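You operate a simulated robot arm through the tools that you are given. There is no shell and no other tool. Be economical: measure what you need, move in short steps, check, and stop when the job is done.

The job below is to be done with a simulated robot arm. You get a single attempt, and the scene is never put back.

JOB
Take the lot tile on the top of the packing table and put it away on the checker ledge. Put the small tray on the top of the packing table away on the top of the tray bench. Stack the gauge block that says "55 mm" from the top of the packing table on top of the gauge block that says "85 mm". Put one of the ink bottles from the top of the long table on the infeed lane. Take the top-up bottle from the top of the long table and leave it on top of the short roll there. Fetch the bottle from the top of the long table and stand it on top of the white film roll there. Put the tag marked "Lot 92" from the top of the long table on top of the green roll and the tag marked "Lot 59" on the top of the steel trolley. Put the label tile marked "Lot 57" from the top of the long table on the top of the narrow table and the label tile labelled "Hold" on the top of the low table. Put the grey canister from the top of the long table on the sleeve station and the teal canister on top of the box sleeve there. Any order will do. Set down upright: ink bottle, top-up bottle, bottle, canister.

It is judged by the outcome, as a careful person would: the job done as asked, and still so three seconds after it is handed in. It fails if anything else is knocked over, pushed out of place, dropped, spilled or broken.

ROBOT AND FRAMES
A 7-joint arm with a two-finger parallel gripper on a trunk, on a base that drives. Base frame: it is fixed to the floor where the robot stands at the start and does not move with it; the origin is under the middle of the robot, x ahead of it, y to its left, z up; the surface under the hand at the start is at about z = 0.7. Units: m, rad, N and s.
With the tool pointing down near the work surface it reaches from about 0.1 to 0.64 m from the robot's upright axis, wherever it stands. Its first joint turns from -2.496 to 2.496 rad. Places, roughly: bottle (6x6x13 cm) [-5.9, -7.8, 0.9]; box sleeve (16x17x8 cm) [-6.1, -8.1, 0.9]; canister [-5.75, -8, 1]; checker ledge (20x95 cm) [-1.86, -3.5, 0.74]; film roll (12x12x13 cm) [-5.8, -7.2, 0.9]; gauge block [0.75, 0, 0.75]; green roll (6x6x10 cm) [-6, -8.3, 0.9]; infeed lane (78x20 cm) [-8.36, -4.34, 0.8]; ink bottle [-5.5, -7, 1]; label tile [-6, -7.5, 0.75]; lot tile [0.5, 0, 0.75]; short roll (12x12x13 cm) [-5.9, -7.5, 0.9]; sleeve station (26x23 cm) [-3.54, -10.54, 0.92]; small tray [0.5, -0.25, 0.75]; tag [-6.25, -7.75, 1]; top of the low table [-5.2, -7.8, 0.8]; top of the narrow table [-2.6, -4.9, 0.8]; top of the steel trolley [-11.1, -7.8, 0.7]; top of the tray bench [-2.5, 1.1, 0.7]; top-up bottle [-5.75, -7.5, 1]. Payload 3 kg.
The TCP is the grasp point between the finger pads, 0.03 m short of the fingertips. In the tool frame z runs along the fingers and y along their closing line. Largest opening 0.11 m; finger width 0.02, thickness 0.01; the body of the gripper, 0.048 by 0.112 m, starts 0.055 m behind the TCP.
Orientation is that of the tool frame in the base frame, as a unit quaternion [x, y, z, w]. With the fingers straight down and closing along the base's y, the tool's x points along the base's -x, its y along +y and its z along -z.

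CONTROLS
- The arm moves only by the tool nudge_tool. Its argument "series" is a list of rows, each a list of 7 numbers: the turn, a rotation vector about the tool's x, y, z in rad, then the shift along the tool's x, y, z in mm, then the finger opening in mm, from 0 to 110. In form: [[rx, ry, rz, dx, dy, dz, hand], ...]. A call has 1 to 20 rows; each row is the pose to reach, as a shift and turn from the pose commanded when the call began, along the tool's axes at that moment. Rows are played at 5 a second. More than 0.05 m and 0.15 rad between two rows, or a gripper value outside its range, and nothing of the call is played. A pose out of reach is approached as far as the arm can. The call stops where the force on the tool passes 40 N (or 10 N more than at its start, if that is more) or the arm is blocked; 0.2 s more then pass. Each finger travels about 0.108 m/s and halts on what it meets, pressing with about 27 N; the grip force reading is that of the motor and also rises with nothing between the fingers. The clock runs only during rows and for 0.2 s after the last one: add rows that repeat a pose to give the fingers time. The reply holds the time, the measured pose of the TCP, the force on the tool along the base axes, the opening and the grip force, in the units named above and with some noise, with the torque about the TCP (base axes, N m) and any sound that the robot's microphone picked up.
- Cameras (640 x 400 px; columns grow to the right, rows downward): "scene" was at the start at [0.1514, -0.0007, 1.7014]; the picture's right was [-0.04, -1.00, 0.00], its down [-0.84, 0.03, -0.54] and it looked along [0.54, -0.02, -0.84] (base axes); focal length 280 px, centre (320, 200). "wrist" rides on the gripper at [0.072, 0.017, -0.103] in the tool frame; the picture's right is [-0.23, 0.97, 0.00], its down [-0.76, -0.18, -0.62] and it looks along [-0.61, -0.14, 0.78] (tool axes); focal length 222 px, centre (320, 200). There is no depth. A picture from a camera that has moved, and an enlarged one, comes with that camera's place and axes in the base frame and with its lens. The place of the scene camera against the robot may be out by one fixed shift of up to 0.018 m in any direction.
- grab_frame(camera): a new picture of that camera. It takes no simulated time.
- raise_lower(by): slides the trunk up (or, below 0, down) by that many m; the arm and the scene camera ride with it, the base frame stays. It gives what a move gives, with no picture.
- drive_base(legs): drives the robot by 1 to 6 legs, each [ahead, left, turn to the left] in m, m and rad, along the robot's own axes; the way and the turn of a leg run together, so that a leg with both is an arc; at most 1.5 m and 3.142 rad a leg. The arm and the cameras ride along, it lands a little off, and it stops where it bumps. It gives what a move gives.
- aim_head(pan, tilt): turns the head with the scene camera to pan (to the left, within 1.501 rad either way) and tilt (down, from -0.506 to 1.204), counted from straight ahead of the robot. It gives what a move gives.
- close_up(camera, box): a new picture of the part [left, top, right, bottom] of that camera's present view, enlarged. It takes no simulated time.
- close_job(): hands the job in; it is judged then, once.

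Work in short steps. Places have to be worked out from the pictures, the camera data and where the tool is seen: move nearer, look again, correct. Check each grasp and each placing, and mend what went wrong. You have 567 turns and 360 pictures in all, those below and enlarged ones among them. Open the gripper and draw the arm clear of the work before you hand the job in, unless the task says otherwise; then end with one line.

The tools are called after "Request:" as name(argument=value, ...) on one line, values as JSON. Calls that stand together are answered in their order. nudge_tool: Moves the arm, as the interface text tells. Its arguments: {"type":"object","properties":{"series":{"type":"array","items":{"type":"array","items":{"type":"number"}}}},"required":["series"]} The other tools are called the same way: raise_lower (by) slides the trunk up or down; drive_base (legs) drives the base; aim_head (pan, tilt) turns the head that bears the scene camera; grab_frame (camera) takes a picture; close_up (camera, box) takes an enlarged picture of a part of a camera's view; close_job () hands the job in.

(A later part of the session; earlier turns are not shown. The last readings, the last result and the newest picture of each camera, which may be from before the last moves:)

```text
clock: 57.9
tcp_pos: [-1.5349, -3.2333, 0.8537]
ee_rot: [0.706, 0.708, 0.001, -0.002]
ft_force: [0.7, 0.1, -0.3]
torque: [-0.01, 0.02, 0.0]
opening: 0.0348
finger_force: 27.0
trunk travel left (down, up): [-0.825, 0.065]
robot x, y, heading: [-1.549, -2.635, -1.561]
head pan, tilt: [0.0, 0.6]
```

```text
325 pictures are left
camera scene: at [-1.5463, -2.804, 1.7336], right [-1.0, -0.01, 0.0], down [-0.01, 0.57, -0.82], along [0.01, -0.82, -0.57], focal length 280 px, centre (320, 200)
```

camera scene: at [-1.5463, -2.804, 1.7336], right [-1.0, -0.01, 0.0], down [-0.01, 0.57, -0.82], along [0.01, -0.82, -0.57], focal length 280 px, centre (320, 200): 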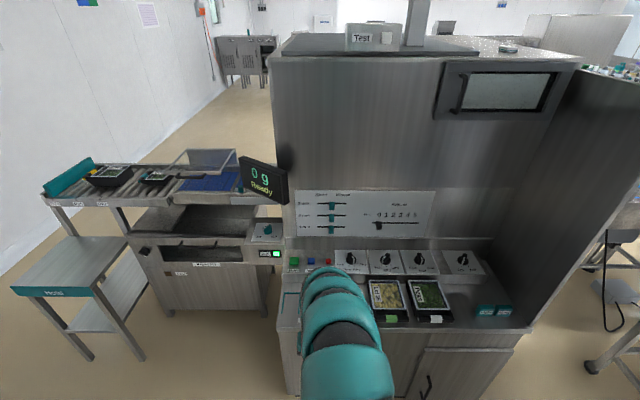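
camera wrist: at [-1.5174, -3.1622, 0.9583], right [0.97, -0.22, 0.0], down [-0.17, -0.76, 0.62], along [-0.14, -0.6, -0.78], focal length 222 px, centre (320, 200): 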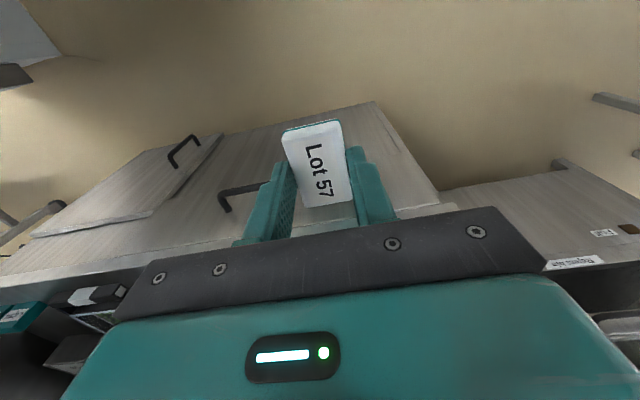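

Drive a bit closer and look with the wrist camera down at the bays.

Request:
drive_base(legs=[[0.24, 0, 0]])

Request:
grab_frame(camera="wrist")

Request:
aim_head(pan=0, tilt=1.0)

Request:
grab_frame(camera="scene")

```text
clock: 59.6
tcp_pos: [-1.5334, -3.4732, 0.8529]
ee_rot: [0.707, 0.707, 0.001, -0.003]
ft_force: [0.3, -0.5, -0.6]
torque: [0.03, -0.03, -0.01]
opening: 0.0351
finger_force: 26.4
trunk travel left (down, up): [-0.825, 0.065]
robot x, y, heading: [-1.5514, -2.8741, -1.561]
head pan, tilt: [0.0, 0.6]
```

```text
324 pictures are left
camera wrist: at [-1.5166, -3.4011, 0.958], right [0.97, -0.23, 0.0], down [-0.18, -0.76, 0.62], along [-0.14, -0.6, -0.78], focal length 222 px, centre (320, 200)
```

wrist: 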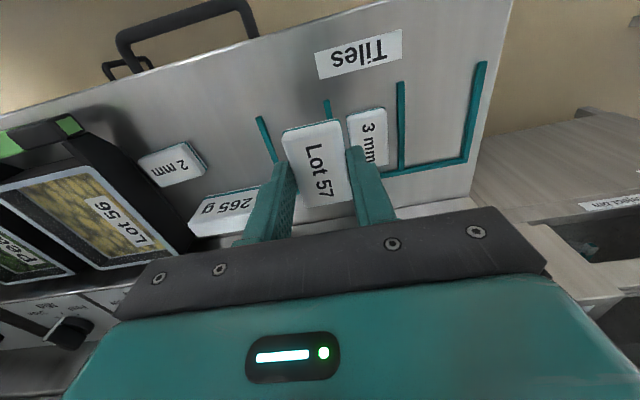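

```text
clock: 60.5
tcp_pos: [-1.534, -3.4718, 0.8543]
ee_rot: [0.707, 0.707, 0.0, -0.001]
ft_force: [-0.7, -0.9, -0.3]
torque: [0.0, -0.02, 0.03]
opening: 0.0348
finger_force: 27.2
trunk travel left (down, up): [-0.825, 0.065]
robot x, y, heading: [-1.5508, -2.8754, -1.564]
head pan, tilt: [0.0, 1.0]
```

```text
323 pictures are left
camera scene: at [-1.5448, -3.0234, 1.7017], right [-1.0, -0.01, 0.0], down [-0.01, 0.84, -0.54], along [0.0, -0.54, -0.84], focal length 280 px, centre (320, 200)
```

scene: 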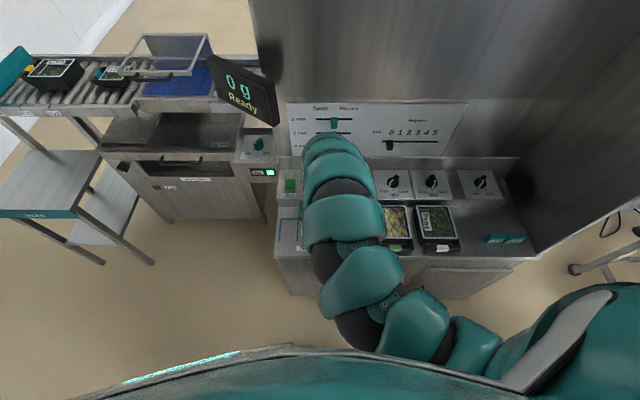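

Bays are clear: the +x bay spans x≈-1.455..-1.389, y≈-3.46..-3.55, empty. Move 5 cm closer then hand over that bay.

Request:
drive_base(legs=[[0.05, 0.03, 0]])

Request:
nudge_tool(series=[[0, 0, 0, 8, 40, 0, 25], [0, 0, 0, 16, 80, 0, 25], [0, 0, 0, 16, 80, 0, 25]])

Request:
close_up(camera="wrist", box=[200, 20, 440, 230])

```text
clock: 61.5
tcp_pos: [-1.504, -3.5252, 0.8539]
ee_rot: [0.707, 0.707, 0.001, -0.002]
ft_force: [-0.4, -0.7, 0.3]
torque: [0.01, 0.0, 0.0]
opening: 0.0349
finger_force: 26.9
trunk travel left (down, up): [-0.825, 0.065]
robot x, y, heading: [-1.517, -2.926, -1.566]
head pan, tilt: [0.0, 1.0]
```

```text
clock: 62.3
tcp_pos: [-1.4257, -3.5078, 0.8519]
ee_rot: [0.708, 0.706, 0.0, -0.002]
ft_force: [0.5, 0.5, 0.6]
torque: [0.01, 0.02, -0.01]
opening: 0.0349
finger_force: 27.4
trunk travel left (down, up): [-0.825, 0.065]
robot x, y, heading: [-1.5174, -2.9251, -1.561]
head pan, tilt: [0.0, 1.0]
```

```text
1.90 times, centred on (320, 125) of wrist
camera zoom: at [-1.4076, -3.4355, 0.9563], right [0.97, -0.23, 0.0], down [-0.18, -0.76, 0.62], along [-0.14, -0.6, -0.78], focal length 423 px, centre (320, 343)
```

zoom: 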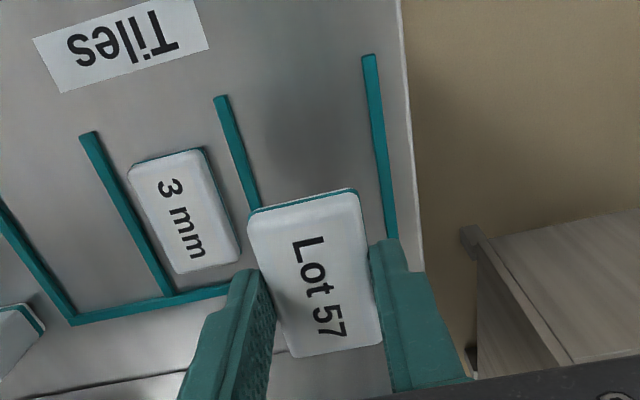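

Centred on the bay within 2 mm. Lower to just above contact.

Request:
nudge_tool(series=[[0, 0, 0, 1, 2, 35, 25], [0, 0, 0, 1, 2, 65, 25], [0, 0, 0, 1, 2, 74, 25], [0, 0, 0, 1, 2, 77, 25], [0, 0, 0, 1, 2, 78, 25], [0, 0, 0, 1, 2, 78, 25]])

Request:
close_up(camera="wrist", box=[200, 20, 440, 230])

```text
clock: 63.7
tcp_pos: [-1.4208, -3.5065, 0.7749]
ee_rot: [0.707, 0.707, 0.001, -0.002]
ft_force: [-1.2, 0.6, 0.0]
torque: [0.02, 0.01, 0.0]
opening: 0.035
finger_force: 26.3
trunk travel left (down, up): [-0.825, 0.065]
robot x, y, heading: [-1.5187, -2.9258, -1.564]
head pan, tilt: [0.0, 1.0]
```

```text
1.90 times, centred on (320, 125) of wrist
camera zoom: at [-1.4047, -3.4347, 0.8801], right [0.97, -0.23, 0.0], down [-0.18, -0.76, 0.62], along [-0.14, -0.61, -0.78], focal length 423 px, centre (320, 343)
```

zoom: 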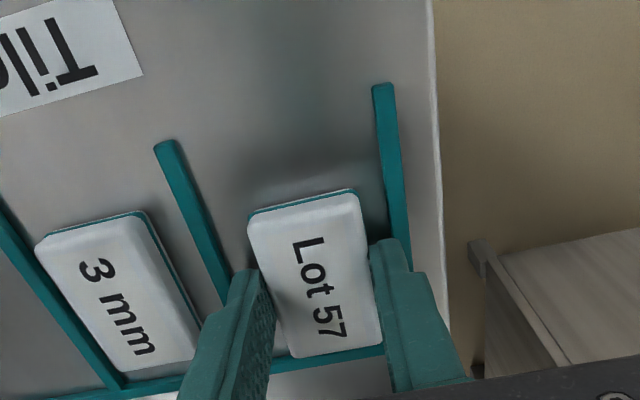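

Shift −3 mm in x to centre between ridges and lower to contact.

Request:
nudge_tool(series=[[0, 0, 0, 0, -3, 0, 25], [0, 0, 0, 0, -3, 1, 25], [0, 0, 0, 0, -3, 2, 25], [0, 0, 0, 0, -3, 3, 25], [0, 0, 0, 0, -3, 3, 25]])

```text
clock: 64.9
tcp_pos: [-1.4268, -3.5057, 0.7748]
ee_rot: [0.707, 0.707, 0.0, 0.001]
ft_force: [-0.6, -5.2, 23.0]
torque: [-0.04, 0.01, -0.01]
opening: 0.0349
finger_force: 26.3
trunk travel left (down, up): [-0.825, 0.065]
robot x, y, heading: [-1.5177, -2.9265, -1.564]
head pan, tilt: [0.0, 1.0]
```

Contact at z≈0.7748, as expected. Ease off 2 mm, open slightly, lift.

Request:
nudge_tool(series=[[0, 0, 0, 0, 1, -2, 25], [0, 0, 0, 0, 1, -2, 40], [0, 0, 0, 0, 1, -2, 40], [0, 0, 0, 0, 1, -8, 42], [0, 0, 0, 0, 1, -20, 44], [0, 0, 0, 0, 1, -50, 50], [0, 0, 0, 10, 1, -80, 60], [0, 0, 0, 30, 1, -80, 60]])

Request:
close_up(camera="wrist", box=[200, 20, 440, 230])

```text
clock: 66.7
tcp_pos: [-1.4285, -3.4768, 0.8536]
ee_rot: [0.709, 0.705, 0.001, -0.001]
ft_force: [-0.9, -0.5, -0.7]
torque: [0.02, -0.01, -0.02]
opening: 0.06
finger_force: 0.1
trunk travel left (down, up): [-0.825, 0.065]
robot x, y, heading: [-1.5197, -2.9255, -1.564]
head pan, tilt: [0.0, 1.0]
```

```text
1.90 times, centred on (320, 125) of wrist
camera zoom: at [-1.4111, -3.4056, 0.9582], right [0.97, -0.23, 0.0], down [-0.18, -0.76, 0.62], along [-0.14, -0.6, -0.78], focal length 423 px, centre (320, 343)
```

zoom: 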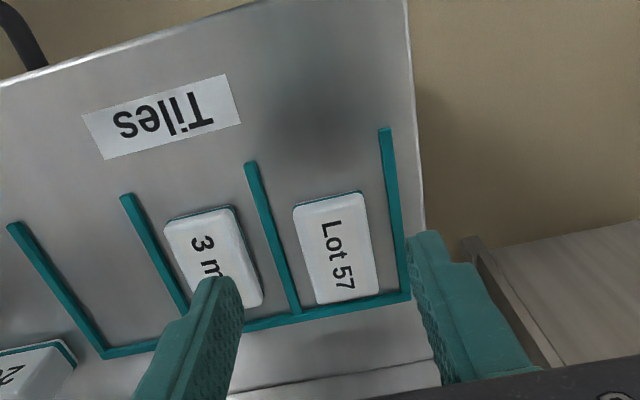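

Tile is in its bay. Now back to the packing table for the small tray.

Request:
drive_base(legs=[[-0.95, 0, 0], [0, 0.85, 0], [-1.45, 0, 0], [-0.4, 0, 0], [0, 0, 1.564]])

Request:
aim_head(pan=0, tilt=0.7)

Request:
grab_frame(camera="scene")

```text
clock: 88.7
tcp_pos: [-0.0738, -0.0181, 0.8532]
ee_rot: [0.009, 1.0, -0.001, 0.0]
ft_force: [-0.2, -1.0, -0.2]
torque: [-0.01, -0.01, 0.02]
opening: 0.06
finger_force: 0.1
trunk travel left (down, up): [-0.825, 0.065]
robot x, y, heading: [-0.6262, -0.1008, -0.014]
head pan, tilt: [0.0, 1.0]
```

```text
clock: 89.5
tcp_pos: [-0.0733, -0.0165, 0.8533]
ee_rot: [0.009, 1.0, -0.001, 0.0]
ft_force: [0.8, 0.3, -1.6]
torque: [0.0, 0.02, 0.02]
opening: 0.06
finger_force: 0.0
trunk travel left (down, up): [-0.825, 0.065]
robot x, y, heading: [-0.6263, -0.0998, -0.01]
head pan, tilt: [0.0, 0.7]
```

```text
319 pictures are left
camera scene: at [-0.4592, -0.0989, 1.7249], right [-0.01, -1.0, 0.0], down [-0.64, 0.01, -0.76], along [0.76, -0.01, -0.64], focal length 280 px, centre (320, 200)
```

scene: 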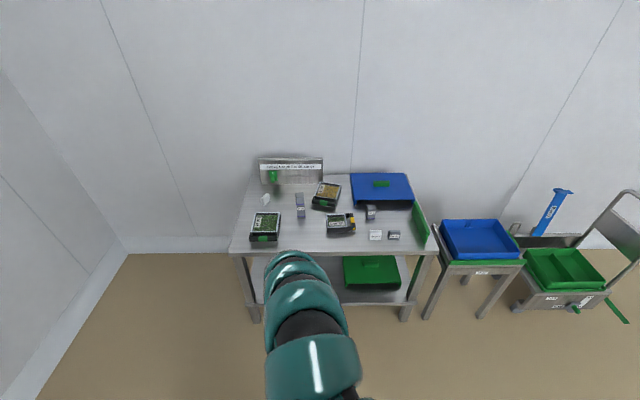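

Drive up so the small tray is ~0.6 m ahead.

Request:
drive_base(legs=[[0.55, -0.12, 0.01]])

Request:
grab_frame(camera="wrist")

Request:
close_up(camera="scene", box=[280, 180, 440, 300])

```text
clock: 92.7
tcp_pos: [0.4754, -0.1385, 0.854]
ee_rot: [0.008, 1.0, -0.001, 0.0]
ft_force: [0.2, -0.4, 0.3]
torque: [0.0, 0.0, 0.03]
opening: 0.0599
finger_force: 0.0
trunk travel left (down, up): [-0.825, 0.065]
robot x, y, heading: [-0.0747, -0.2219, -0.01]
head pan, tilt: [0.0, 0.7]
```

```text
318 pictures are left
camera wrist: at [0.4036, -0.1209, 0.9579], right [0.24, 0.97, 0.0], down [0.76, -0.19, 0.62], along [0.6, -0.15, -0.78], focal length 222 px, centre (320, 200)
```

wrist: 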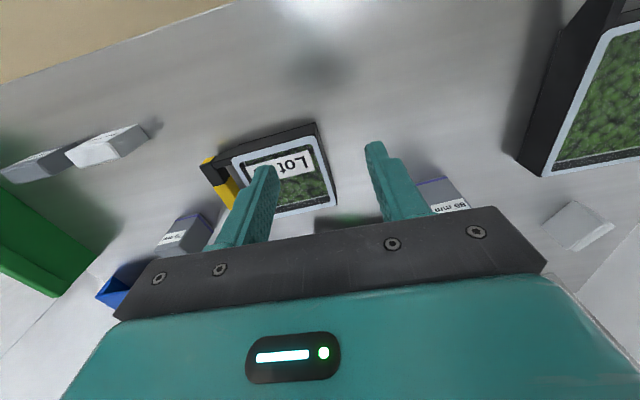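

```text
3.33 times, centred on (360, 240) of scene
camera zoom: at [0.0907, -0.2224, 1.7249], right [-0.01, -1.0, 0.0], down [-0.64, 0.0, -0.76], along [0.76, -0.01, -0.64], focal length 934 px, centre (187, 67)
```

zoom: 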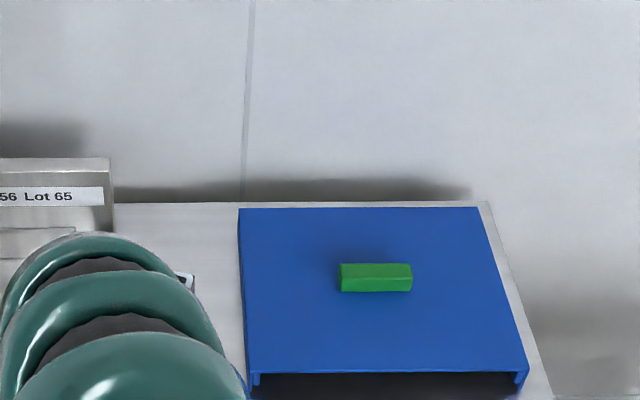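

Move the hand further so the tray is nearer the camera's nadir.

Request:
nudge_tool(series=[[0, 0, 0, -30, -25, 0, 90], [0, 0, 0, -60, -50, 0, 100], [0, 0, 0, -80, -70, 0, 100], [0, 0, 0, -80, -70, 0, 100]])

Request:
grab_frame(camera="wrist")

Request:
close_up(camera="wrist", box=[200, 40, 440, 220])

```text
clock: 93.7
tcp_pos: [0.5514, -0.2075, 0.8546]
ee_rot: [0.007, 1.0, -0.001, -0.001]
ft_force: [0.0, 0.3, -0.2]
torque: [0.03, 0.03, -0.05]
opening: 0.1
finger_force: 0.1
trunk travel left (down, up): [-0.825, 0.065]
robot x, y, heading: [-0.076, -0.2238, -0.006]
head pan, tilt: [0.0, 0.7]
```

```text
316 pictures are left
camera wrist: at [0.4801, -0.1903, 0.9582], right [0.24, 0.97, 0.0], down [0.76, -0.19, 0.62], along [0.6, -0.15, -0.78], focal length 222 px, centre (320, 200)
```

wrist: 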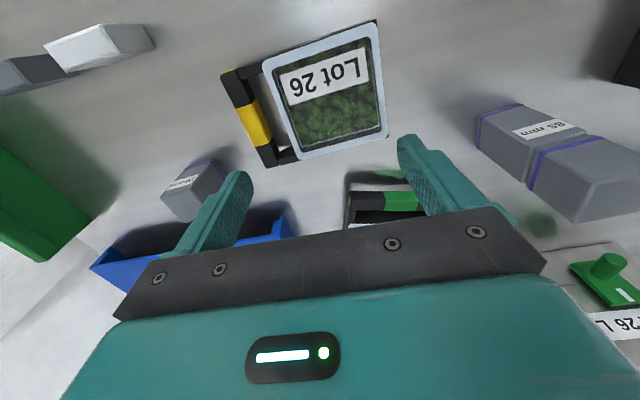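

```text
2.22 times, centred on (320, 130) of wrist
camera zoom: at [0.4801, -0.1903, 0.9582], right [0.24, 0.97, 0.0], down [0.76, -0.19, 0.62], along [0.6, -0.15, -0.78], focal length 494 px, centre (320, 356)
```

zoom: 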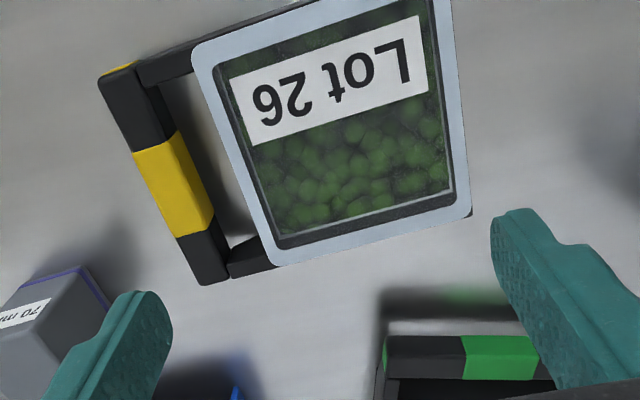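

The small tray's film frame is ~95 mm square, centre ≈(0.542,-0.195), yaw ≈ +2.4°, so I can grasp it across x with the fingers nearly full open. Rotate the hand 87° and recheck.

Request:
nudge_tool(series=[[0, 0, 0.14, 9, 10, 0, 110], [0, 0, 0.28, 9, 10, 0, 110], [0, 0, 0.42, 9, 10, 0, 110], [0, 0, 0.56, 9, 10, 0, 110], [0, 0, 0.7, 9, 10, 0, 110], [0, 0, 0.84, 9, 10, 0, 110], [0, 0, 0.98, 9, 10, 0, 110], [0, 0, 1.12, 9, 10, 0, 110], [0, 0, 1.26, 9, 10, 0, 110], [0, 0, 1.4, 9, 10, 0, 110], [0, 0, 1.515, 9, 10, 0, 110], [0, 0, 1.515, 9, 10, 0, 110]])

Request:
grab_frame(camera="wrist")

```text
clock: 96.3
tcp_pos: [0.5447, -0.1997, 0.8543]
ee_rot: [0.693, 0.721, -0.002, 0.0]
ft_force: [0.0, -0.5, -0.3]
torque: [-0.01, 0.0, 0.01]
opening: 0.11
finger_force: 0.0
trunk travel left (down, up): [-0.825, 0.065]
robot x, y, heading: [-0.0792, -0.2241, -0.003]
head pan, tilt: [0.0, 0.7]
```

```text
314 pictures are left
camera wrist: at [0.5592, -0.1274, 0.9579], right [0.98, -0.19, 0.0], down [-0.15, -0.77, 0.62], along [-0.12, -0.61, -0.78], focal length 222 px, centre (320, 200)
```

wrist: 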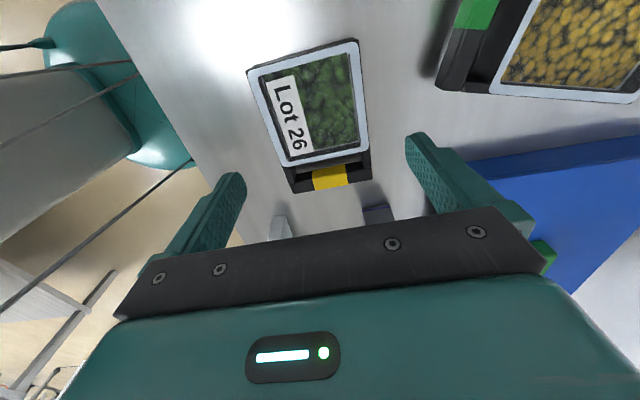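

Well aligned (offset −2.5 mm). Descend and close on the tray body.

Request:
nudge_tool(series=[[0, 0, 0, 0, -2.5, 40, 110], [0, 0, 0, 0, -2.5, 60, 110], [0, 0, 0, 0, -2.5, 70, 110], [0, 0, 0, 0, -2.5, 70, 110]])

Request:
grab_frame(camera="wrist")

```text
clock: 97.3
tcp_pos: [0.5411, -0.2019, 0.7839]
ee_rot: [0.693, 0.721, -0.001, -0.001]
ft_force: [0.0, -0.5, 0.7]
torque: [0.0, -0.02, 0.01]
opening: 0.11
finger_force: 0.0
trunk travel left (down, up): [-0.825, 0.065]
robot x, y, heading: [-0.0757, -0.2217, -0.008]
head pan, tilt: [0.0, 0.7]
```

```text
313 pictures are left
camera wrist: at [0.5567, -0.1286, 0.8871], right [0.98, -0.19, 0.0], down [-0.15, -0.77, 0.62], along [-0.12, -0.61, -0.78], focal length 222 px, centre (320, 200)
```

wrist: 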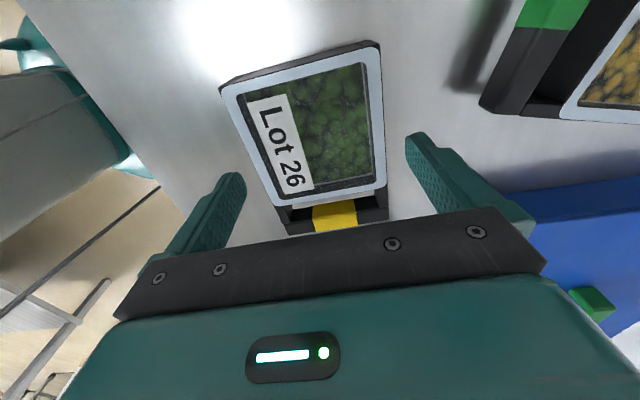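

Request:
nudge_tool(series=[[0, 0, 0, 0, -2, 20, 110], [0, 0, 0, 0, -2, 35, 110], [0, 0, 0, 0, -2, 46, 110], [0, 0, 0, 0, -2, 46, 110], [0, 0, 0, 0, -2, 46, 100], [0, 0, 0, 0, -2, 46, 85], [0, 0, 0, 0, -2, 46, 80], [0, 0, 0, 0, -2, 46, 80]])

```text
clock: 99.1
tcp_pos: [0.5406, -0.1982, 0.7379]
ee_rot: [0.693, 0.721, -0.002, 0.0]
ft_force: [0.5, 0.3, 2.2]
torque: [0.02, -0.09, 0.01]
opening: 0.0997
finger_force: 27.2
trunk travel left (down, up): [-0.825, 0.065]
robot x, y, heading: [-0.0765, -0.2248, -0.01]
head pan, tilt: [0.0, 0.7]
```

Gripped at 99.7 mm. Lift and check.

Request:
nudge_tool(series=[[0, 0, 0, 0, 0, -15, 80], [0, 0, 0, 0, 0, -40, 80], [0, 0, 0, 0, 0, -80, 80], [0, 0, 0, 0, 0, -120, 80], [0, 0, 0, 0, 0, -120, 80]])

Request:
grab_frame(camera="wrist")

Request:
aim_head(pan=1.5, tilt=0.35)

Request:
grab_frame(camera="scene")

```text
clock: 100.3
tcp_pos: [0.5425, -0.2024, 0.8576]
ee_rot: [0.693, 0.721, -0.002, -0.001]
ft_force: [-0.3, -0.6, -1.2]
torque: [-0.01, 0.02, 0.03]
opening: 0.0996
finger_force: 27.1
trunk travel left (down, up): [-0.825, 0.065]
robot x, y, heading: [-0.0764, -0.2238, -0.005]
head pan, tilt: [0.0, 0.7]
```

```text
312 pictures are left
camera wrist: at [0.557, -0.1295, 0.9631], right [0.98, -0.19, 0.0], down [-0.14, -0.77, 0.62], along [-0.12, -0.61, -0.78], focal length 222 px, centre (320, 200)
```

wrist: 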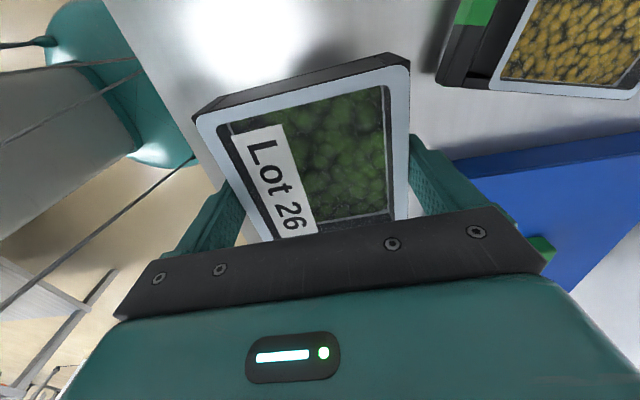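

```text
clock: 101.9
tcp_pos: [0.5428, -0.2023, 0.8602]
ee_rot: [0.693, 0.721, -0.001, 0.0]
ft_force: [-0.8, 0.7, -2.0]
torque: [-0.02, 0.02, -0.04]
opening: 0.0997
finger_force: 27.3
trunk travel left (down, up): [-0.825, 0.065]
robot x, y, heading: [-0.0764, -0.2221, -0.008]
head pan, tilt: [1.499, 0.351]
```

```text
311 pictures are left
camera scene: at [0.0126, -0.1288, 1.7564], right [1.0, -0.08, 0.0], down [-0.03, -0.34, -0.94], along [0.07, 0.94, -0.34], focal length 280 px, centre (320, 200)
```

scene: 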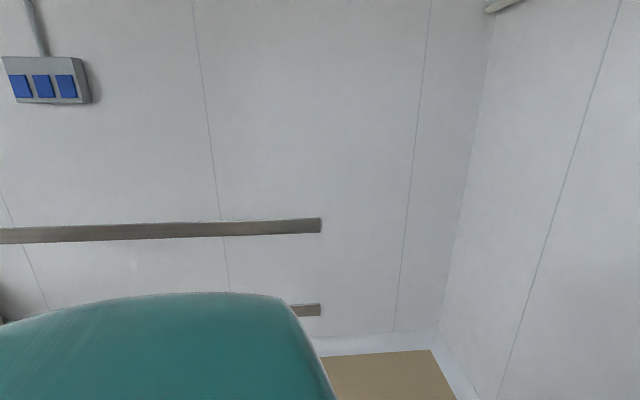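

Tray held level. Back away and turn left to find the tray bench.

Request:
drive_base(legs=[[-0.7, 0.3, 0], [0, 0, 1.57]])

Request:
aim_head(pan=1.0, tilt=0.4)

Request:
grab_frame(camera="scene")

```text
clock: 109.9
tcp_pos: [-0.7935, 0.7042, 0.8588]
ee_rot: [-0.014, 1.0, -0.001, 0.0]
ft_force: [-0.3, 0.0, -1.2]
torque: [-0.07, -0.03, 0.02]
opening: 0.0997
finger_force: 27.2
trunk travel left (down, up): [-0.825, 0.065]
robot x, y, heading: [-0.779, 0.0863, 1.555]
head pan, tilt: [1.499, 0.351]
```

```text
clock: 110.8
tcp_pos: [-0.7927, 0.7042, 0.8585]
ee_rot: [-0.015, 1.0, 0.0, 0.001]
ft_force: [-0.3, -1.2, -1.3]
torque: [0.01, 0.02, 0.01]
opening: 0.0998
finger_force: 27.0
trunk travel left (down, up): [-0.825, 0.065]
robot x, y, heading: [-0.7775, 0.0833, 1.555]
head pan, tilt: [1.0, 0.4]
```

```text
310 pictures are left
camera scene: at [-0.8527, 0.2185, 1.7519], right [0.55, 0.83, 0.0], down [0.32, -0.22, -0.92], along [-0.77, 0.51, -0.39], focal length 280 px, centre (320, 200)
```

scene: 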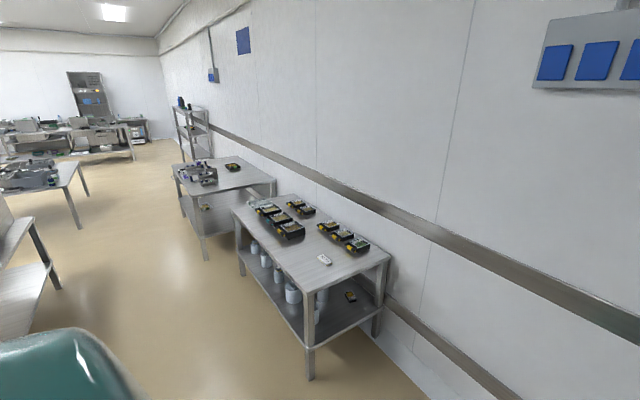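

Request:
close_up(camera="scene", box=[220, 170, 410, 300])

```text
3.08 times, centred on (315, 235) of scene
camera zoom: at [-0.8527, 0.2185, 1.7519], right [0.55, 0.83, 0.0], down [0.32, -0.22, -0.92], along [-0.77, 0.51, -0.39], focal length 862 px, centre (335, 92)
```

zoom: 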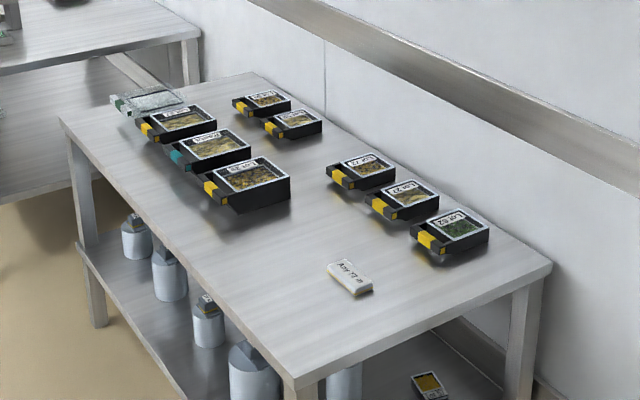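

Bench spans x −3.2…−1.87, y 0.82…1.45, z 0.70. There's free space around (-2.22,0.94). Sidestep left 1.42 m and view.

Request:
drive_base(legs=[[0.0, 1.42, 0.015]])

Request:
aim_head(pan=0, tilt=0.85)

Request:
grab_frame(camera="scene")

```text
clock: 117.9
tcp_pos: [-2.2268, 0.723, 0.8591]
ee_rot: [-0.02, 1.0, -0.002, 0.001]
ft_force: [-0.6, -0.3, -0.9]
torque: [0.0, -0.01, 0.02]
opening: 0.0996
finger_force: 26.8
trunk travel left (down, up): [-0.825, 0.065]
robot x, y, heading: [-2.2036, 0.1018, 1.561]
head pan, tilt: [1.0, 0.4]
```

```text
clock: 119.2
tcp_pos: [-2.2257, 0.7224, 0.8578]
ee_rot: [-0.019, 1.0, -0.001, 0.001]
ft_force: [-0.3, -0.8, -1.5]
torque: [0.01, 0.0, -0.01]
opening: 0.0997
finger_force: 27.4
trunk travel left (down, up): [-0.825, 0.065]
robot x, y, heading: [-2.2091, 0.1076, 1.559]
head pan, tilt: [0.0, 0.85]
```

```text
308 pictures are left
camera scene: at [-2.2033, 0.2641, 1.7128], right [1.0, -0.01, 0.0], down [-0.01, -0.75, -0.66], along [0.0, 0.66, -0.75], focal length 280 px, centre (320, 200)
```

scene: 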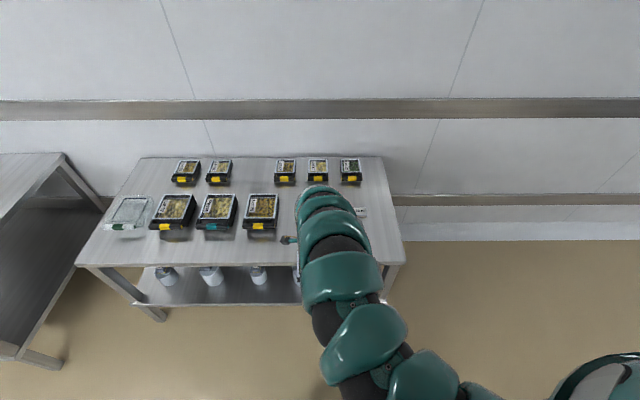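

Free front spot is clear. Drive ahead 0.22 and check with the wrist camera.

Request:
drive_base(legs=[[0.22, 0.015, 0]])

Request:
grab_frame(camera="wrist")

Request:
grab_frame(camera="scene")

```text
clock: 120.9
tcp_pos: [-2.2366, 0.94, 0.8582]
ee_rot: [-0.018, 1.0, -0.002, 0.001]
ft_force: [0.4, 1.1, -2.3]
torque: [-0.02, 0.0, 0.0]
opening: 0.0997
finger_force: 26.8
trunk travel left (down, up): [-0.825, 0.065]
robot x, y, heading: [-2.222, 0.3193, 1.558]
head pan, tilt: [0.0, 0.85]
```

```text
307 pictures are left
camera wrist: at [-2.3088, 0.9545, 0.9626], right [0.19, 0.98, 0.0], down [0.77, -0.15, 0.62], along [0.61, -0.12, -0.78], focal length 222 px, centre (320, 200)
```

wrist: 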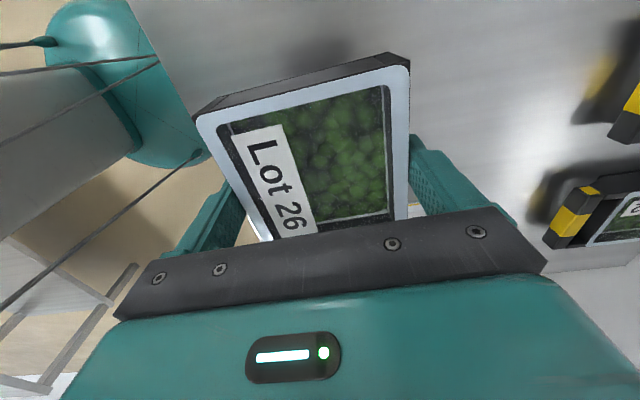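

```text
306 pictures are left
camera scene: at [-2.2159, 0.4822, 1.7126], right [1.0, -0.01, 0.0], down [-0.01, -0.75, -0.66], along [0.01, 0.66, -0.75], focal length 280 px, centre (320, 200)
```

scene: 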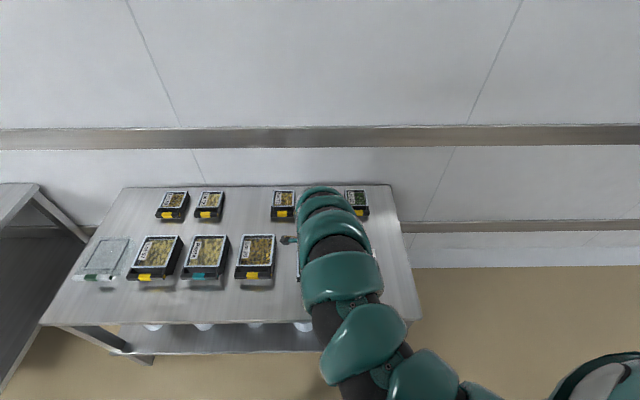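

Spot is clear. Lower the tray to the bench.

Request:
nudge_tool(series=[[0, 0, 0, 0, 0, 40, 80], [0, 0, 0, 0, 0, 80, 80], [0, 0, 0, 0, 0, 105, 80], [0, 0, 0, 0, 0, 113, 80], [0, 0, 0, 0, 0, 117, 80], [0, 0, 0, 0, 0, 119, 80], [0, 0, 0, 0, 0, 121, 80], [0, 0, 0, 0, 0, 122, 80]])

```text
clock: 121.8
tcp_pos: [-2.2366, 0.9397, 0.7541]
ee_rot: [-0.017, 1.0, 0.002, 0.001]
ft_force: [3.5, -8.5, 32.2]
torque: [-1.45, -0.17, 0.07]
opening: 0.0994
finger_force: 27.1
trunk travel left (down, up): [-0.825, 0.065]
robot x, y, heading: [-2.2215, 0.3226, 1.552]
head pan, tilt: [0.0, 0.85]
stopped in row 4: the force on the tool passed its limit at 47 N (the readings are from after the stop); the commanded pose is now the measured one
```

Contact earlier than expected (z 0.754), with a torque. Back up slightly and look.

Request:
nudge_tool(series=[[0, 0, 0, 0, 0, -2, 80], [0, 0, 0, 0, 0, -2, 80]])

Request:
grab_frame(camera="wrist")

Request:
close_up(camera="scene", box=[220, 180, 420, 310])

```text
clock: 122.4
tcp_pos: [-2.2386, 0.9405, 0.7543]
ee_rot: [-0.017, 1.0, 0.002, 0.0]
ft_force: [2.4, -3.8, 16.6]
torque: [-1.02, -0.05, 0.17]
opening: 0.0998
finger_force: 26.9
trunk travel left (down, up): [-0.825, 0.065]
robot x, y, heading: [-2.2211, 0.3197, 1.554]
head pan, tilt: [0.0, 0.85]
```

```text
305 pictures are left
camera wrist: at [-2.3102, 0.9535, 0.8588], right [0.19, 0.98, 0.0], down [0.77, -0.15, 0.62], along [0.61, -0.12, -0.78], focal length 222 px, centre (320, 200)
```

wrist: 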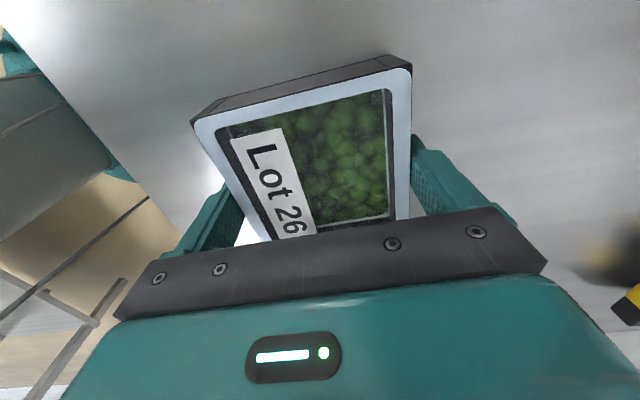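

```text
3.08 times, centred on (320, 245) of scene
camera zoom: at [-2.2154, 0.4784, 1.7129], right [1.0, -0.01, 0.0], down [-0.01, -0.75, -0.66], along [0.01, 0.66, -0.75], focal length 862 px, centre (320, 62)
```

zoom: 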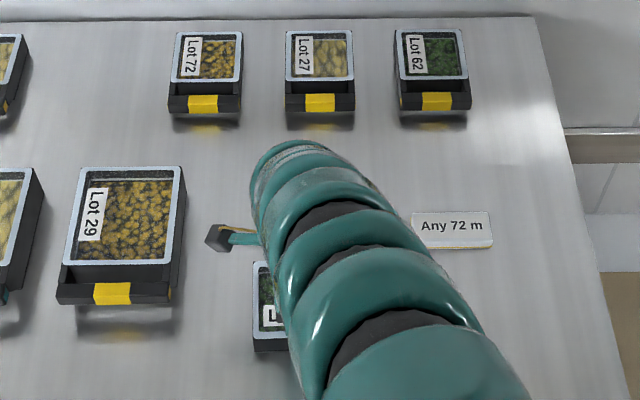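

Nothing is underneath; the bench is just slightly higher (~0.715). Ease 1 mm more and open.

Request:
nudge_tool(series=[[0, 0, 0, 0, 0, -1, 80], [0, 0, 0, 0, 0, -1, 80], [0, 0, 0, 0, 0, -1, 103], [0, 0, 0, 0, 0, -1, 110], [0, 0, 0, 0, 0, -1, 110], [0, 0, 0, 0, 0, -1, 110]])

Request:
grab_frame(camera="wrist")

```text
clock: 123.8
tcp_pos: [-2.2382, 0.9403, 0.7544]
ee_rot: [-0.016, 1.0, 0.0, 0.0]
ft_force: [0.8, -0.5, 1.0]
torque: [-0.01, -0.02, 0.01]
opening: 0.1104
finger_force: 0.1
trunk travel left (down, up): [-0.825, 0.065]
robot x, y, heading: [-2.2208, 0.3211, 1.553]
head pan, tilt: [0.0, 0.85]
```

```text
303 pictures are left
camera wrist: at [-2.3104, 0.9544, 0.8588], right [0.19, 0.98, 0.0], down [0.77, -0.15, 0.62], along [0.61, -0.12, -0.78], focal length 222 px, centre (320, 200)
```

wrist: 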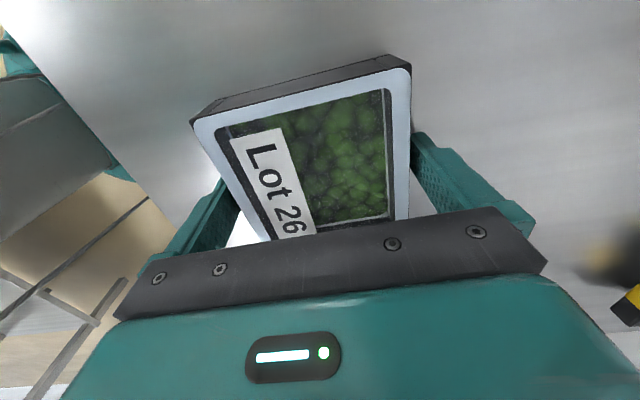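

Released without drop. Lift up.

Request:
nudge_tool(series=[[0, 0, 0, 0, 0, -20, 110], [0, 0, 0, 0, 0, -50, 110], [0, 0, 0, 0, 0, -90, 110], [0, 0, 0, 0, 0, -110, 110]])

Request:
grab_frame(camera="wrist")

```text
clock: 124.8
tcp_pos: [-2.2376, 0.941, 0.8662]
ee_rot: [-0.018, 1.0, 0.002, -0.001]
ft_force: [-0.4, -0.1, 0.3]
torque: [0.02, -0.02, -0.02]
opening: 0.11
finger_force: 0.0
trunk travel left (down, up): [-0.825, 0.065]
robot x, y, heading: [-2.22, 0.3227, 1.557]
head pan, tilt: [0.0, 0.85]
```

```text
302 pictures are left
camera wrist: at [-2.3096, 0.9555, 0.9704], right [0.19, 0.98, 0.0], down [0.77, -0.15, 0.62], along [0.61, -0.12, -0.78], focal length 222 px, centre (320, 200)
```

wrist: 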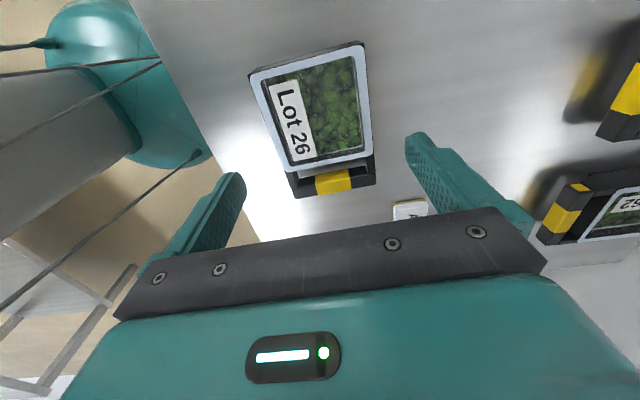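

Tray in place. Back off the bench, return the wrist to the natural yaw and look left for a route.

Request:
drive_base(legs=[[-0.3, 0, 0]])

Request:
nudge_tool(series=[[0, 0, -0.14, 0, 5, 0, 80], [0, 0, -0.28, 0, 10, 0, 60], [0, 0, -0.42, 0, 15, 0, 60], [0, 0, -0.56, 0, 20, 0, 60], [0, 0, -0.7, 0, 25, 0, 60], [0, 0, -0.84, 0, -20, 0, 60], [0, 0, -0.98, 0, -60, 0, 60], [0, 0, -1.12, 0, -100, 0, 60], [0, 0, -1.26, 0, -140, 0, 60], [0, 0, -1.4, 0, -150, 0, 60], [0, 0, -1.53, 0, -150, 0, 60]])

Request:
aim_head(pan=1.45, tilt=0.35)

Request:
grab_frame(camera="scene")

```text
clock: 126.8
tcp_pos: [-2.2359, 0.6472, 0.8651]
ee_rot: [-0.012, 1.0, 0.001, 0.0]
ft_force: [-0.1, 0.5, 0.7]
torque: [0.0, -0.05, 0.04]
opening: 0.1102
finger_force: 0.0
trunk travel left (down, up): [-0.825, 0.065]
robot x, y, heading: [-2.227, 0.0257, 1.547]
head pan, tilt: [0.0, 0.85]
```

```text
clock: 129.2
tcp_pos: [-2.2719, 0.6037, 0.9211]
ee_rot: [-0.701, 0.713, 0.001, 0.001]
ft_force: [-0.5, -0.4, -0.3]
torque: [0.0, 0.01, -0.04]
opening: 0.0598
finger_force: 0.0
out of reach, approached as far as the arm can: row 8, 9, 10, 11
trunk travel left (down, up): [-0.825, 0.065]
robot x, y, heading: [-2.2258, 0.0269, 1.546]
head pan, tilt: [0.0, 0.85]
```

```text
clock: 130.8
tcp_pos: [-2.2698, 0.6035, 0.9214]
ee_rot: [-0.7, 0.714, 0.001, 0.001]
ft_force: [0.9, -0.4, -0.6]
torque: [-0.02, 0.0, 0.02]
opening: 0.0598
finger_force: 0.0
trunk travel left (down, up): [-0.825, 0.065]
robot x, y, heading: [-2.2222, 0.0246, 1.548]
head pan, tilt: [1.45, 0.351]
```

```text
301 pictures are left
camera scene: at [-2.3137, 0.1215, 1.7564], right [0.14, 0.99, 0.0], down [0.34, -0.05, -0.94], along [-0.93, 0.14, -0.34], focal length 280 px, centre (320, 200)
```

scene: 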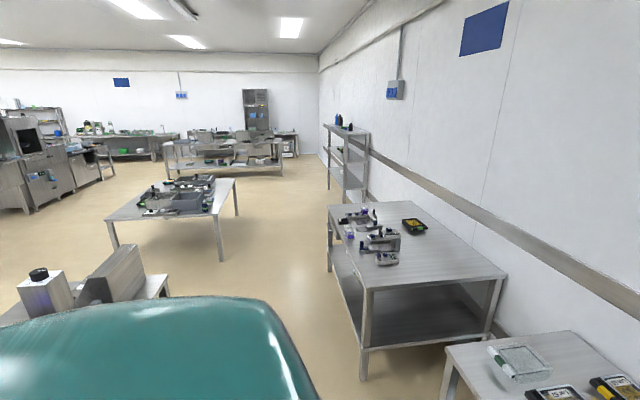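

Route: face −x, go along y≈0 to x≈−4.3, then turn south between the steel table and the next one.

Request:
drive_base(legs=[[0, 0, 1.57], [1.3, 0, 0], [0.75, 0, 0]])

Request:
aim_head(pan=1.2, tilt=0.35)

Request:
grab_frame(camera="scene")

```text
clock: 145.1
tcp_pos: [-4.8898, 0.0454, 0.9206]
ee_rot: [1.0, -0.02, -0.001, 0.0]
ft_force: [-0.2, 0.7, -0.2]
torque: [0.0, 0.0, 0.02]
opening: 0.0601
finger_force: 0.1
trunk travel left (down, up): [-0.825, 0.065]
robot x, y, heading: [-4.3133, 0.0758, 3.098]
head pan, tilt: [1.45, 0.351]
```

```text
clock: 145.8
tcp_pos: [-4.8905, 0.0452, 0.9219]
ee_rot: [1.0, -0.02, -0.001, 0.0]
ft_force: [0.1, 0.1, -0.5]
torque: [-0.03, 0.04, 0.02]
opening: 0.06
finger_force: 0.0
trunk travel left (down, up): [-0.825, 0.065]
robot x, y, heading: [-4.31, 0.077, 3.092]
head pan, tilt: [1.201, 0.351]
```

```text
300 pictures are left
camera scene: at [-4.4273, -0.001, 1.7564], right [-0.91, 0.4, 0.0], down [0.14, 0.31, -0.94], along [-0.38, -0.86, -0.34], focal length 280 px, centre (320, 200)
```

scene: 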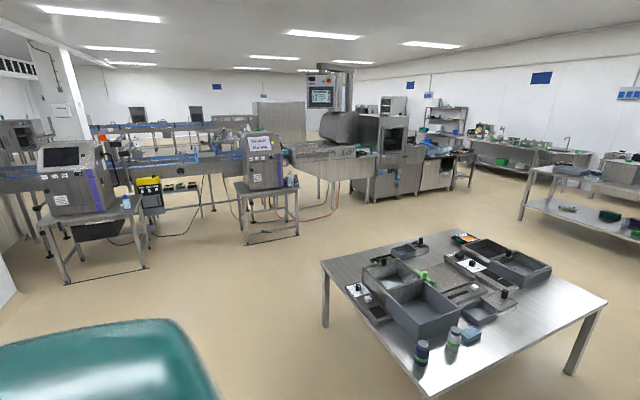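

A conveyor line blocks straight south; I'll go down to y≈−2.3, then west along the corridor and around the infeed end.

Request:
drive_base(legs=[[0, 0, 1.61], [1.2, 0, 0], [1.2, 0, 0], [0, 0, -1.57]])

Request:
aim_head(pan=0.2, tilt=0.35)

Request:
grab_frame(camera="scene")

```text
clock: 165.2
tcp_pos: [-4.8912, -2.3518, 0.9217]
ee_rot: [1.0, -0.003, -0.001, 0.0]
ft_force: [-0.2, -0.4, -1.1]
torque: [-0.01, 0.02, 0.0]
opening: 0.0601
finger_force: 0.2
trunk travel left (down, up): [-0.825, 0.065]
robot x, y, heading: [-4.3143, -2.3027, 3.126]
head pan, tilt: [1.201, 0.351]
```

```text
clock: 166.5
tcp_pos: [-4.8917, -2.3515, 0.9216]
ee_rot: [1.0, -0.003, -0.001, -0.001]
ft_force: [-0.6, 0.5, 0.6]
torque: [0.01, -0.01, -0.02]
opening: 0.0601
finger_force: 0.0
trunk travel left (down, up): [-0.825, 0.065]
robot x, y, heading: [-4.3155, -2.3032, 3.128]
head pan, tilt: [0.201, 0.351]
```

```text
299 pictures are left
camera scene: at [-4.4846, -2.3147, 1.7564], right [-0.19, 0.98, 0.0], down [0.34, 0.06, -0.94], along [-0.92, -0.17, -0.34], focal length 280 px, centre (320, 200)
```

scene: 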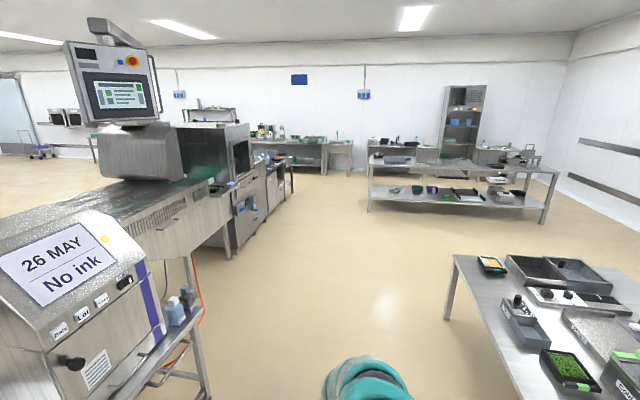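

Corridor is clear. Advance 2.5 m west.

Request:
drive_base(legs=[[1.3, 0, 0], [1.2, -0.05, 0]])

Request:
aim_head(pan=0.5, tilt=0.4)

Request:
grab_frame(camera="scene")

```text
clock: 178.6
tcp_pos: [-7.3537, -2.1395, 0.9229]
ee_rot: [0.999, -0.034, -0.001, 0.0]
ft_force: [1.1, -0.1, 0.3]
torque: [0.0, 0.0, 0.01]
opening: 0.0602
finger_force: 0.0
trunk travel left (down, up): [-0.825, 0.065]
robot x, y, heading: [-6.7724, -2.1214, 3.067]
head pan, tilt: [0.201, 0.351]
```

```text
clock: 179.3
tcp_pos: [-7.3524, -2.1394, 0.9222]
ee_rot: [0.999, -0.033, -0.001, -0.001]
ft_force: [0.3, 1.2, 0.7]
torque: [0.02, 0.02, 0.01]
opening: 0.0603
finger_force: 0.0
trunk travel left (down, up): [-0.825, 0.065]
robot x, y, heading: [-6.771, -2.1195, 3.065]
head pan, tilt: [0.499, 0.4]
```

```text
298 pictures are left
camera scene: at [-6.9362, -2.1525, 1.7519], right [-0.41, 0.91, 0.0], down [0.35, 0.16, -0.92], along [-0.84, -0.38, -0.39], focal length 280 px, centre (320, 200)
```

scene: 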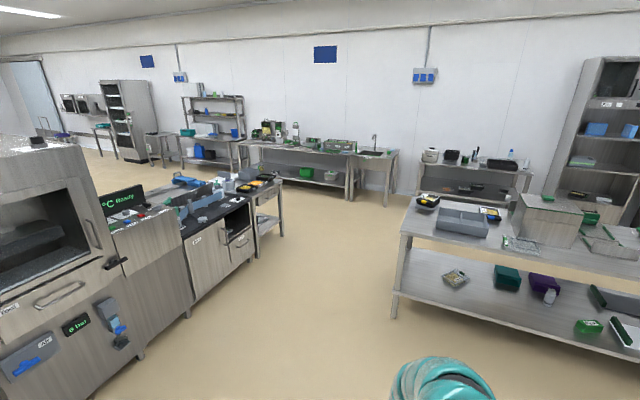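

To get a smaller footprint, tuck the hand lower and closer to the body.

Request:
nudge_tool(series=[[0, 0, 0, 0, 0, 45, 40], [0, 0, 0, 0, 0, 90, 40], [0, 0, 0, 0, 0, 130, 40], [0, 0, 0, 45, 0, 150, 40], [0, 0, 0, 90, 0, 150, 40], [0, 0, 0, 135, 0, 150, 40], [0, 0, 0, 180, 0, 150, 40], [0, 0, 0, 225, 0, 150, 40], [0, 0, 0, 260, 0, 150, 40]])

```text
clock: 181.3
tcp_pos: [-7.1195, -2.181, 0.7179]
ee_rot: [0.999, -0.033, -0.001, 0.001]
ft_force: [-0.1, 1.0, -0.1]
torque: [0.0, 0.01, 0.01]
opening: 0.0401
finger_force: 0.0
out of reach, approached as far as the arm can: row 7, 8, 9
trunk travel left (down, up): [-0.825, 0.065]
robot x, y, heading: [-6.7743, -2.1167, 3.07]
head pan, tilt: [0.499, 0.4]
```

Request:
drive_base(legs=[[1.3, 0.78, 0.07], [1.3, 0.2, 0]])

Request:
aim_head(pan=0.9, tilt=0.5)

Request:
grab_frame(camera="scene")

```text
refused: leg 1 is longer than a leg can be; nothing moved
```

```text
clock: 182.2
tcp_pos: [-7.1204, -2.1813, 0.718]
ee_rot: [0.999, -0.033, -0.001, 0.0]
ft_force: [-0.2, -0.5, 0.0]
torque: [0.02, 0.0, 0.02]
opening: 0.0401
finger_force: 0.1
trunk travel left (down, up): [-0.825, 0.065]
robot x, y, heading: [-6.7757, -2.1171, 3.071]
head pan, tilt: [0.901, 0.499]
```

```text
297 pictures are left
camera scene: at [-6.9131, -2.1815, 1.7428], right [-0.74, 0.68, 0.0], down [0.32, 0.35, -0.88], along [-0.59, -0.65, -0.48], focal length 280 px, centre (320, 200)
```

scene: 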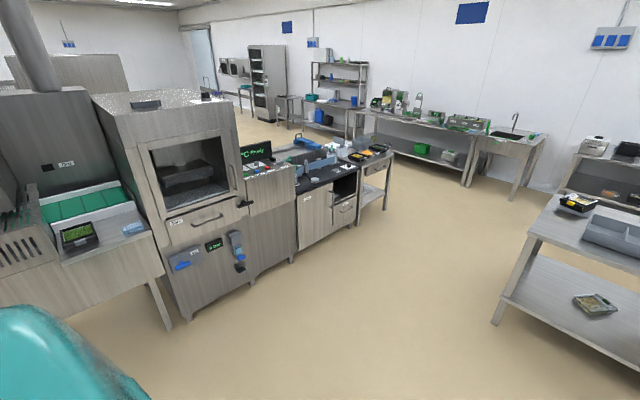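

Request:
drive_base(legs=[[1.2, 0.75, 0.07], [1.35, 0.2, 0]])

Request:
aim_head(pan=1.1, tilt=0.5)

Request:
grab_frame(camera="scene")

```text
clock: 195.6
tcp_pos: [-9.677, -3.0669, 0.7172]
ee_rot: [1.0, -0.007, -0.001, 0.0]
ft_force: [0.7, 0.6, -0.5]
torque: [0.0, 0.01, -0.04]
opening: 0.04
finger_force: 0.0
trunk travel left (down, up): [-0.825, 0.065]
robot x, y, heading: [-9.3349, -2.9876, 3.12]
head pan, tilt: [0.901, 0.499]
```

```text
clock: 196.3
tcp_pos: [-9.6763, -3.0668, 0.7174]
ee_rot: [1.0, -0.007, -0.001, 0.0]
ft_force: [-0.2, -0.3, 0.4]
torque: [0.02, 0.01, 0.0]
opening: 0.0399
finger_force: 0.0
trunk travel left (down, up): [-0.825, 0.065]
robot x, y, heading: [-9.3299, -2.9898, 3.12]
head pan, tilt: [1.1, 0.499]
```

```text
296 pictures are left
camera scene: at [-9.4548, -3.0657, 1.7427], right [-0.88, 0.47, 0.0], down [0.23, 0.42, -0.88], along [-0.41, -0.77, -0.48], focal length 280 px, centre (320, 200)
```

scene: 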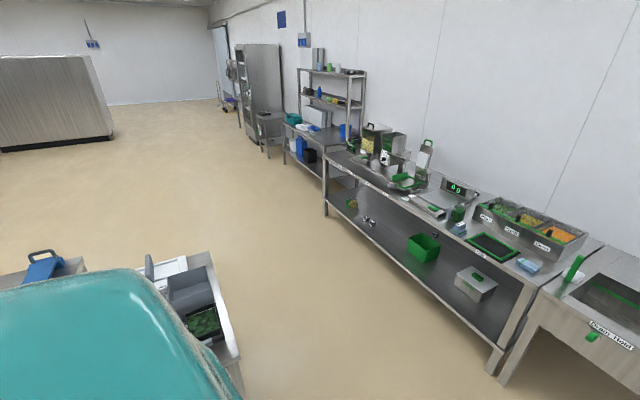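

Passage between the infeed stand (x −9.5) and wall tables (x −10.85): go to x≈−10.15, turn south, drive through.

Request:
drive_base(legs=[[0.83, 0, 0], [0, 0, 1.59], [1.3, 0, 0]])

Request:
aim_head(pan=0.5, tilt=0.4)

Request:
grab_frame(camera="scene")

```text
clock: 210.7
tcp_pos: [-10.0794, -4.6188, 0.7182]
ee_rot: [0.699, 0.715, -0.001, 0.001]
ft_force: [-1.4, 0.4, -0.6]
torque: [-0.01, -0.03, -0.02]
opening: 0.0401
finger_force: 0.1
trunk travel left (down, up): [-0.825, 0.065]
robot x, y, heading: [-10.1659, -4.2808, -1.561]
head pan, tilt: [1.1, 0.499]
```

```text
clock: 211.7
tcp_pos: [-10.0788, -4.6183, 0.7173]
ee_rot: [0.7, 0.715, -0.001, 0.002]
ft_force: [0.2, -0.2, 0.1]
torque: [-0.01, -0.02, 0.01]
opening: 0.0401
finger_force: 0.0
trunk travel left (down, up): [-0.825, 0.065]
robot x, y, heading: [-10.1689, -4.2753, -1.555]
head pan, tilt: [0.499, 0.4]
```

```text
295 pictures are left
camera scene: at [-10.12, -4.4361, 1.7519], right [-0.87, -0.49, 0.0], down [-0.19, 0.34, -0.92], along [0.45, -0.8, -0.39], focal length 280 px, centre (320, 200)
```

scene: 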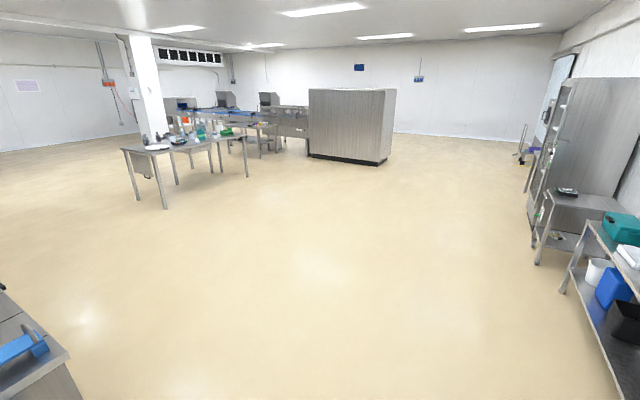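

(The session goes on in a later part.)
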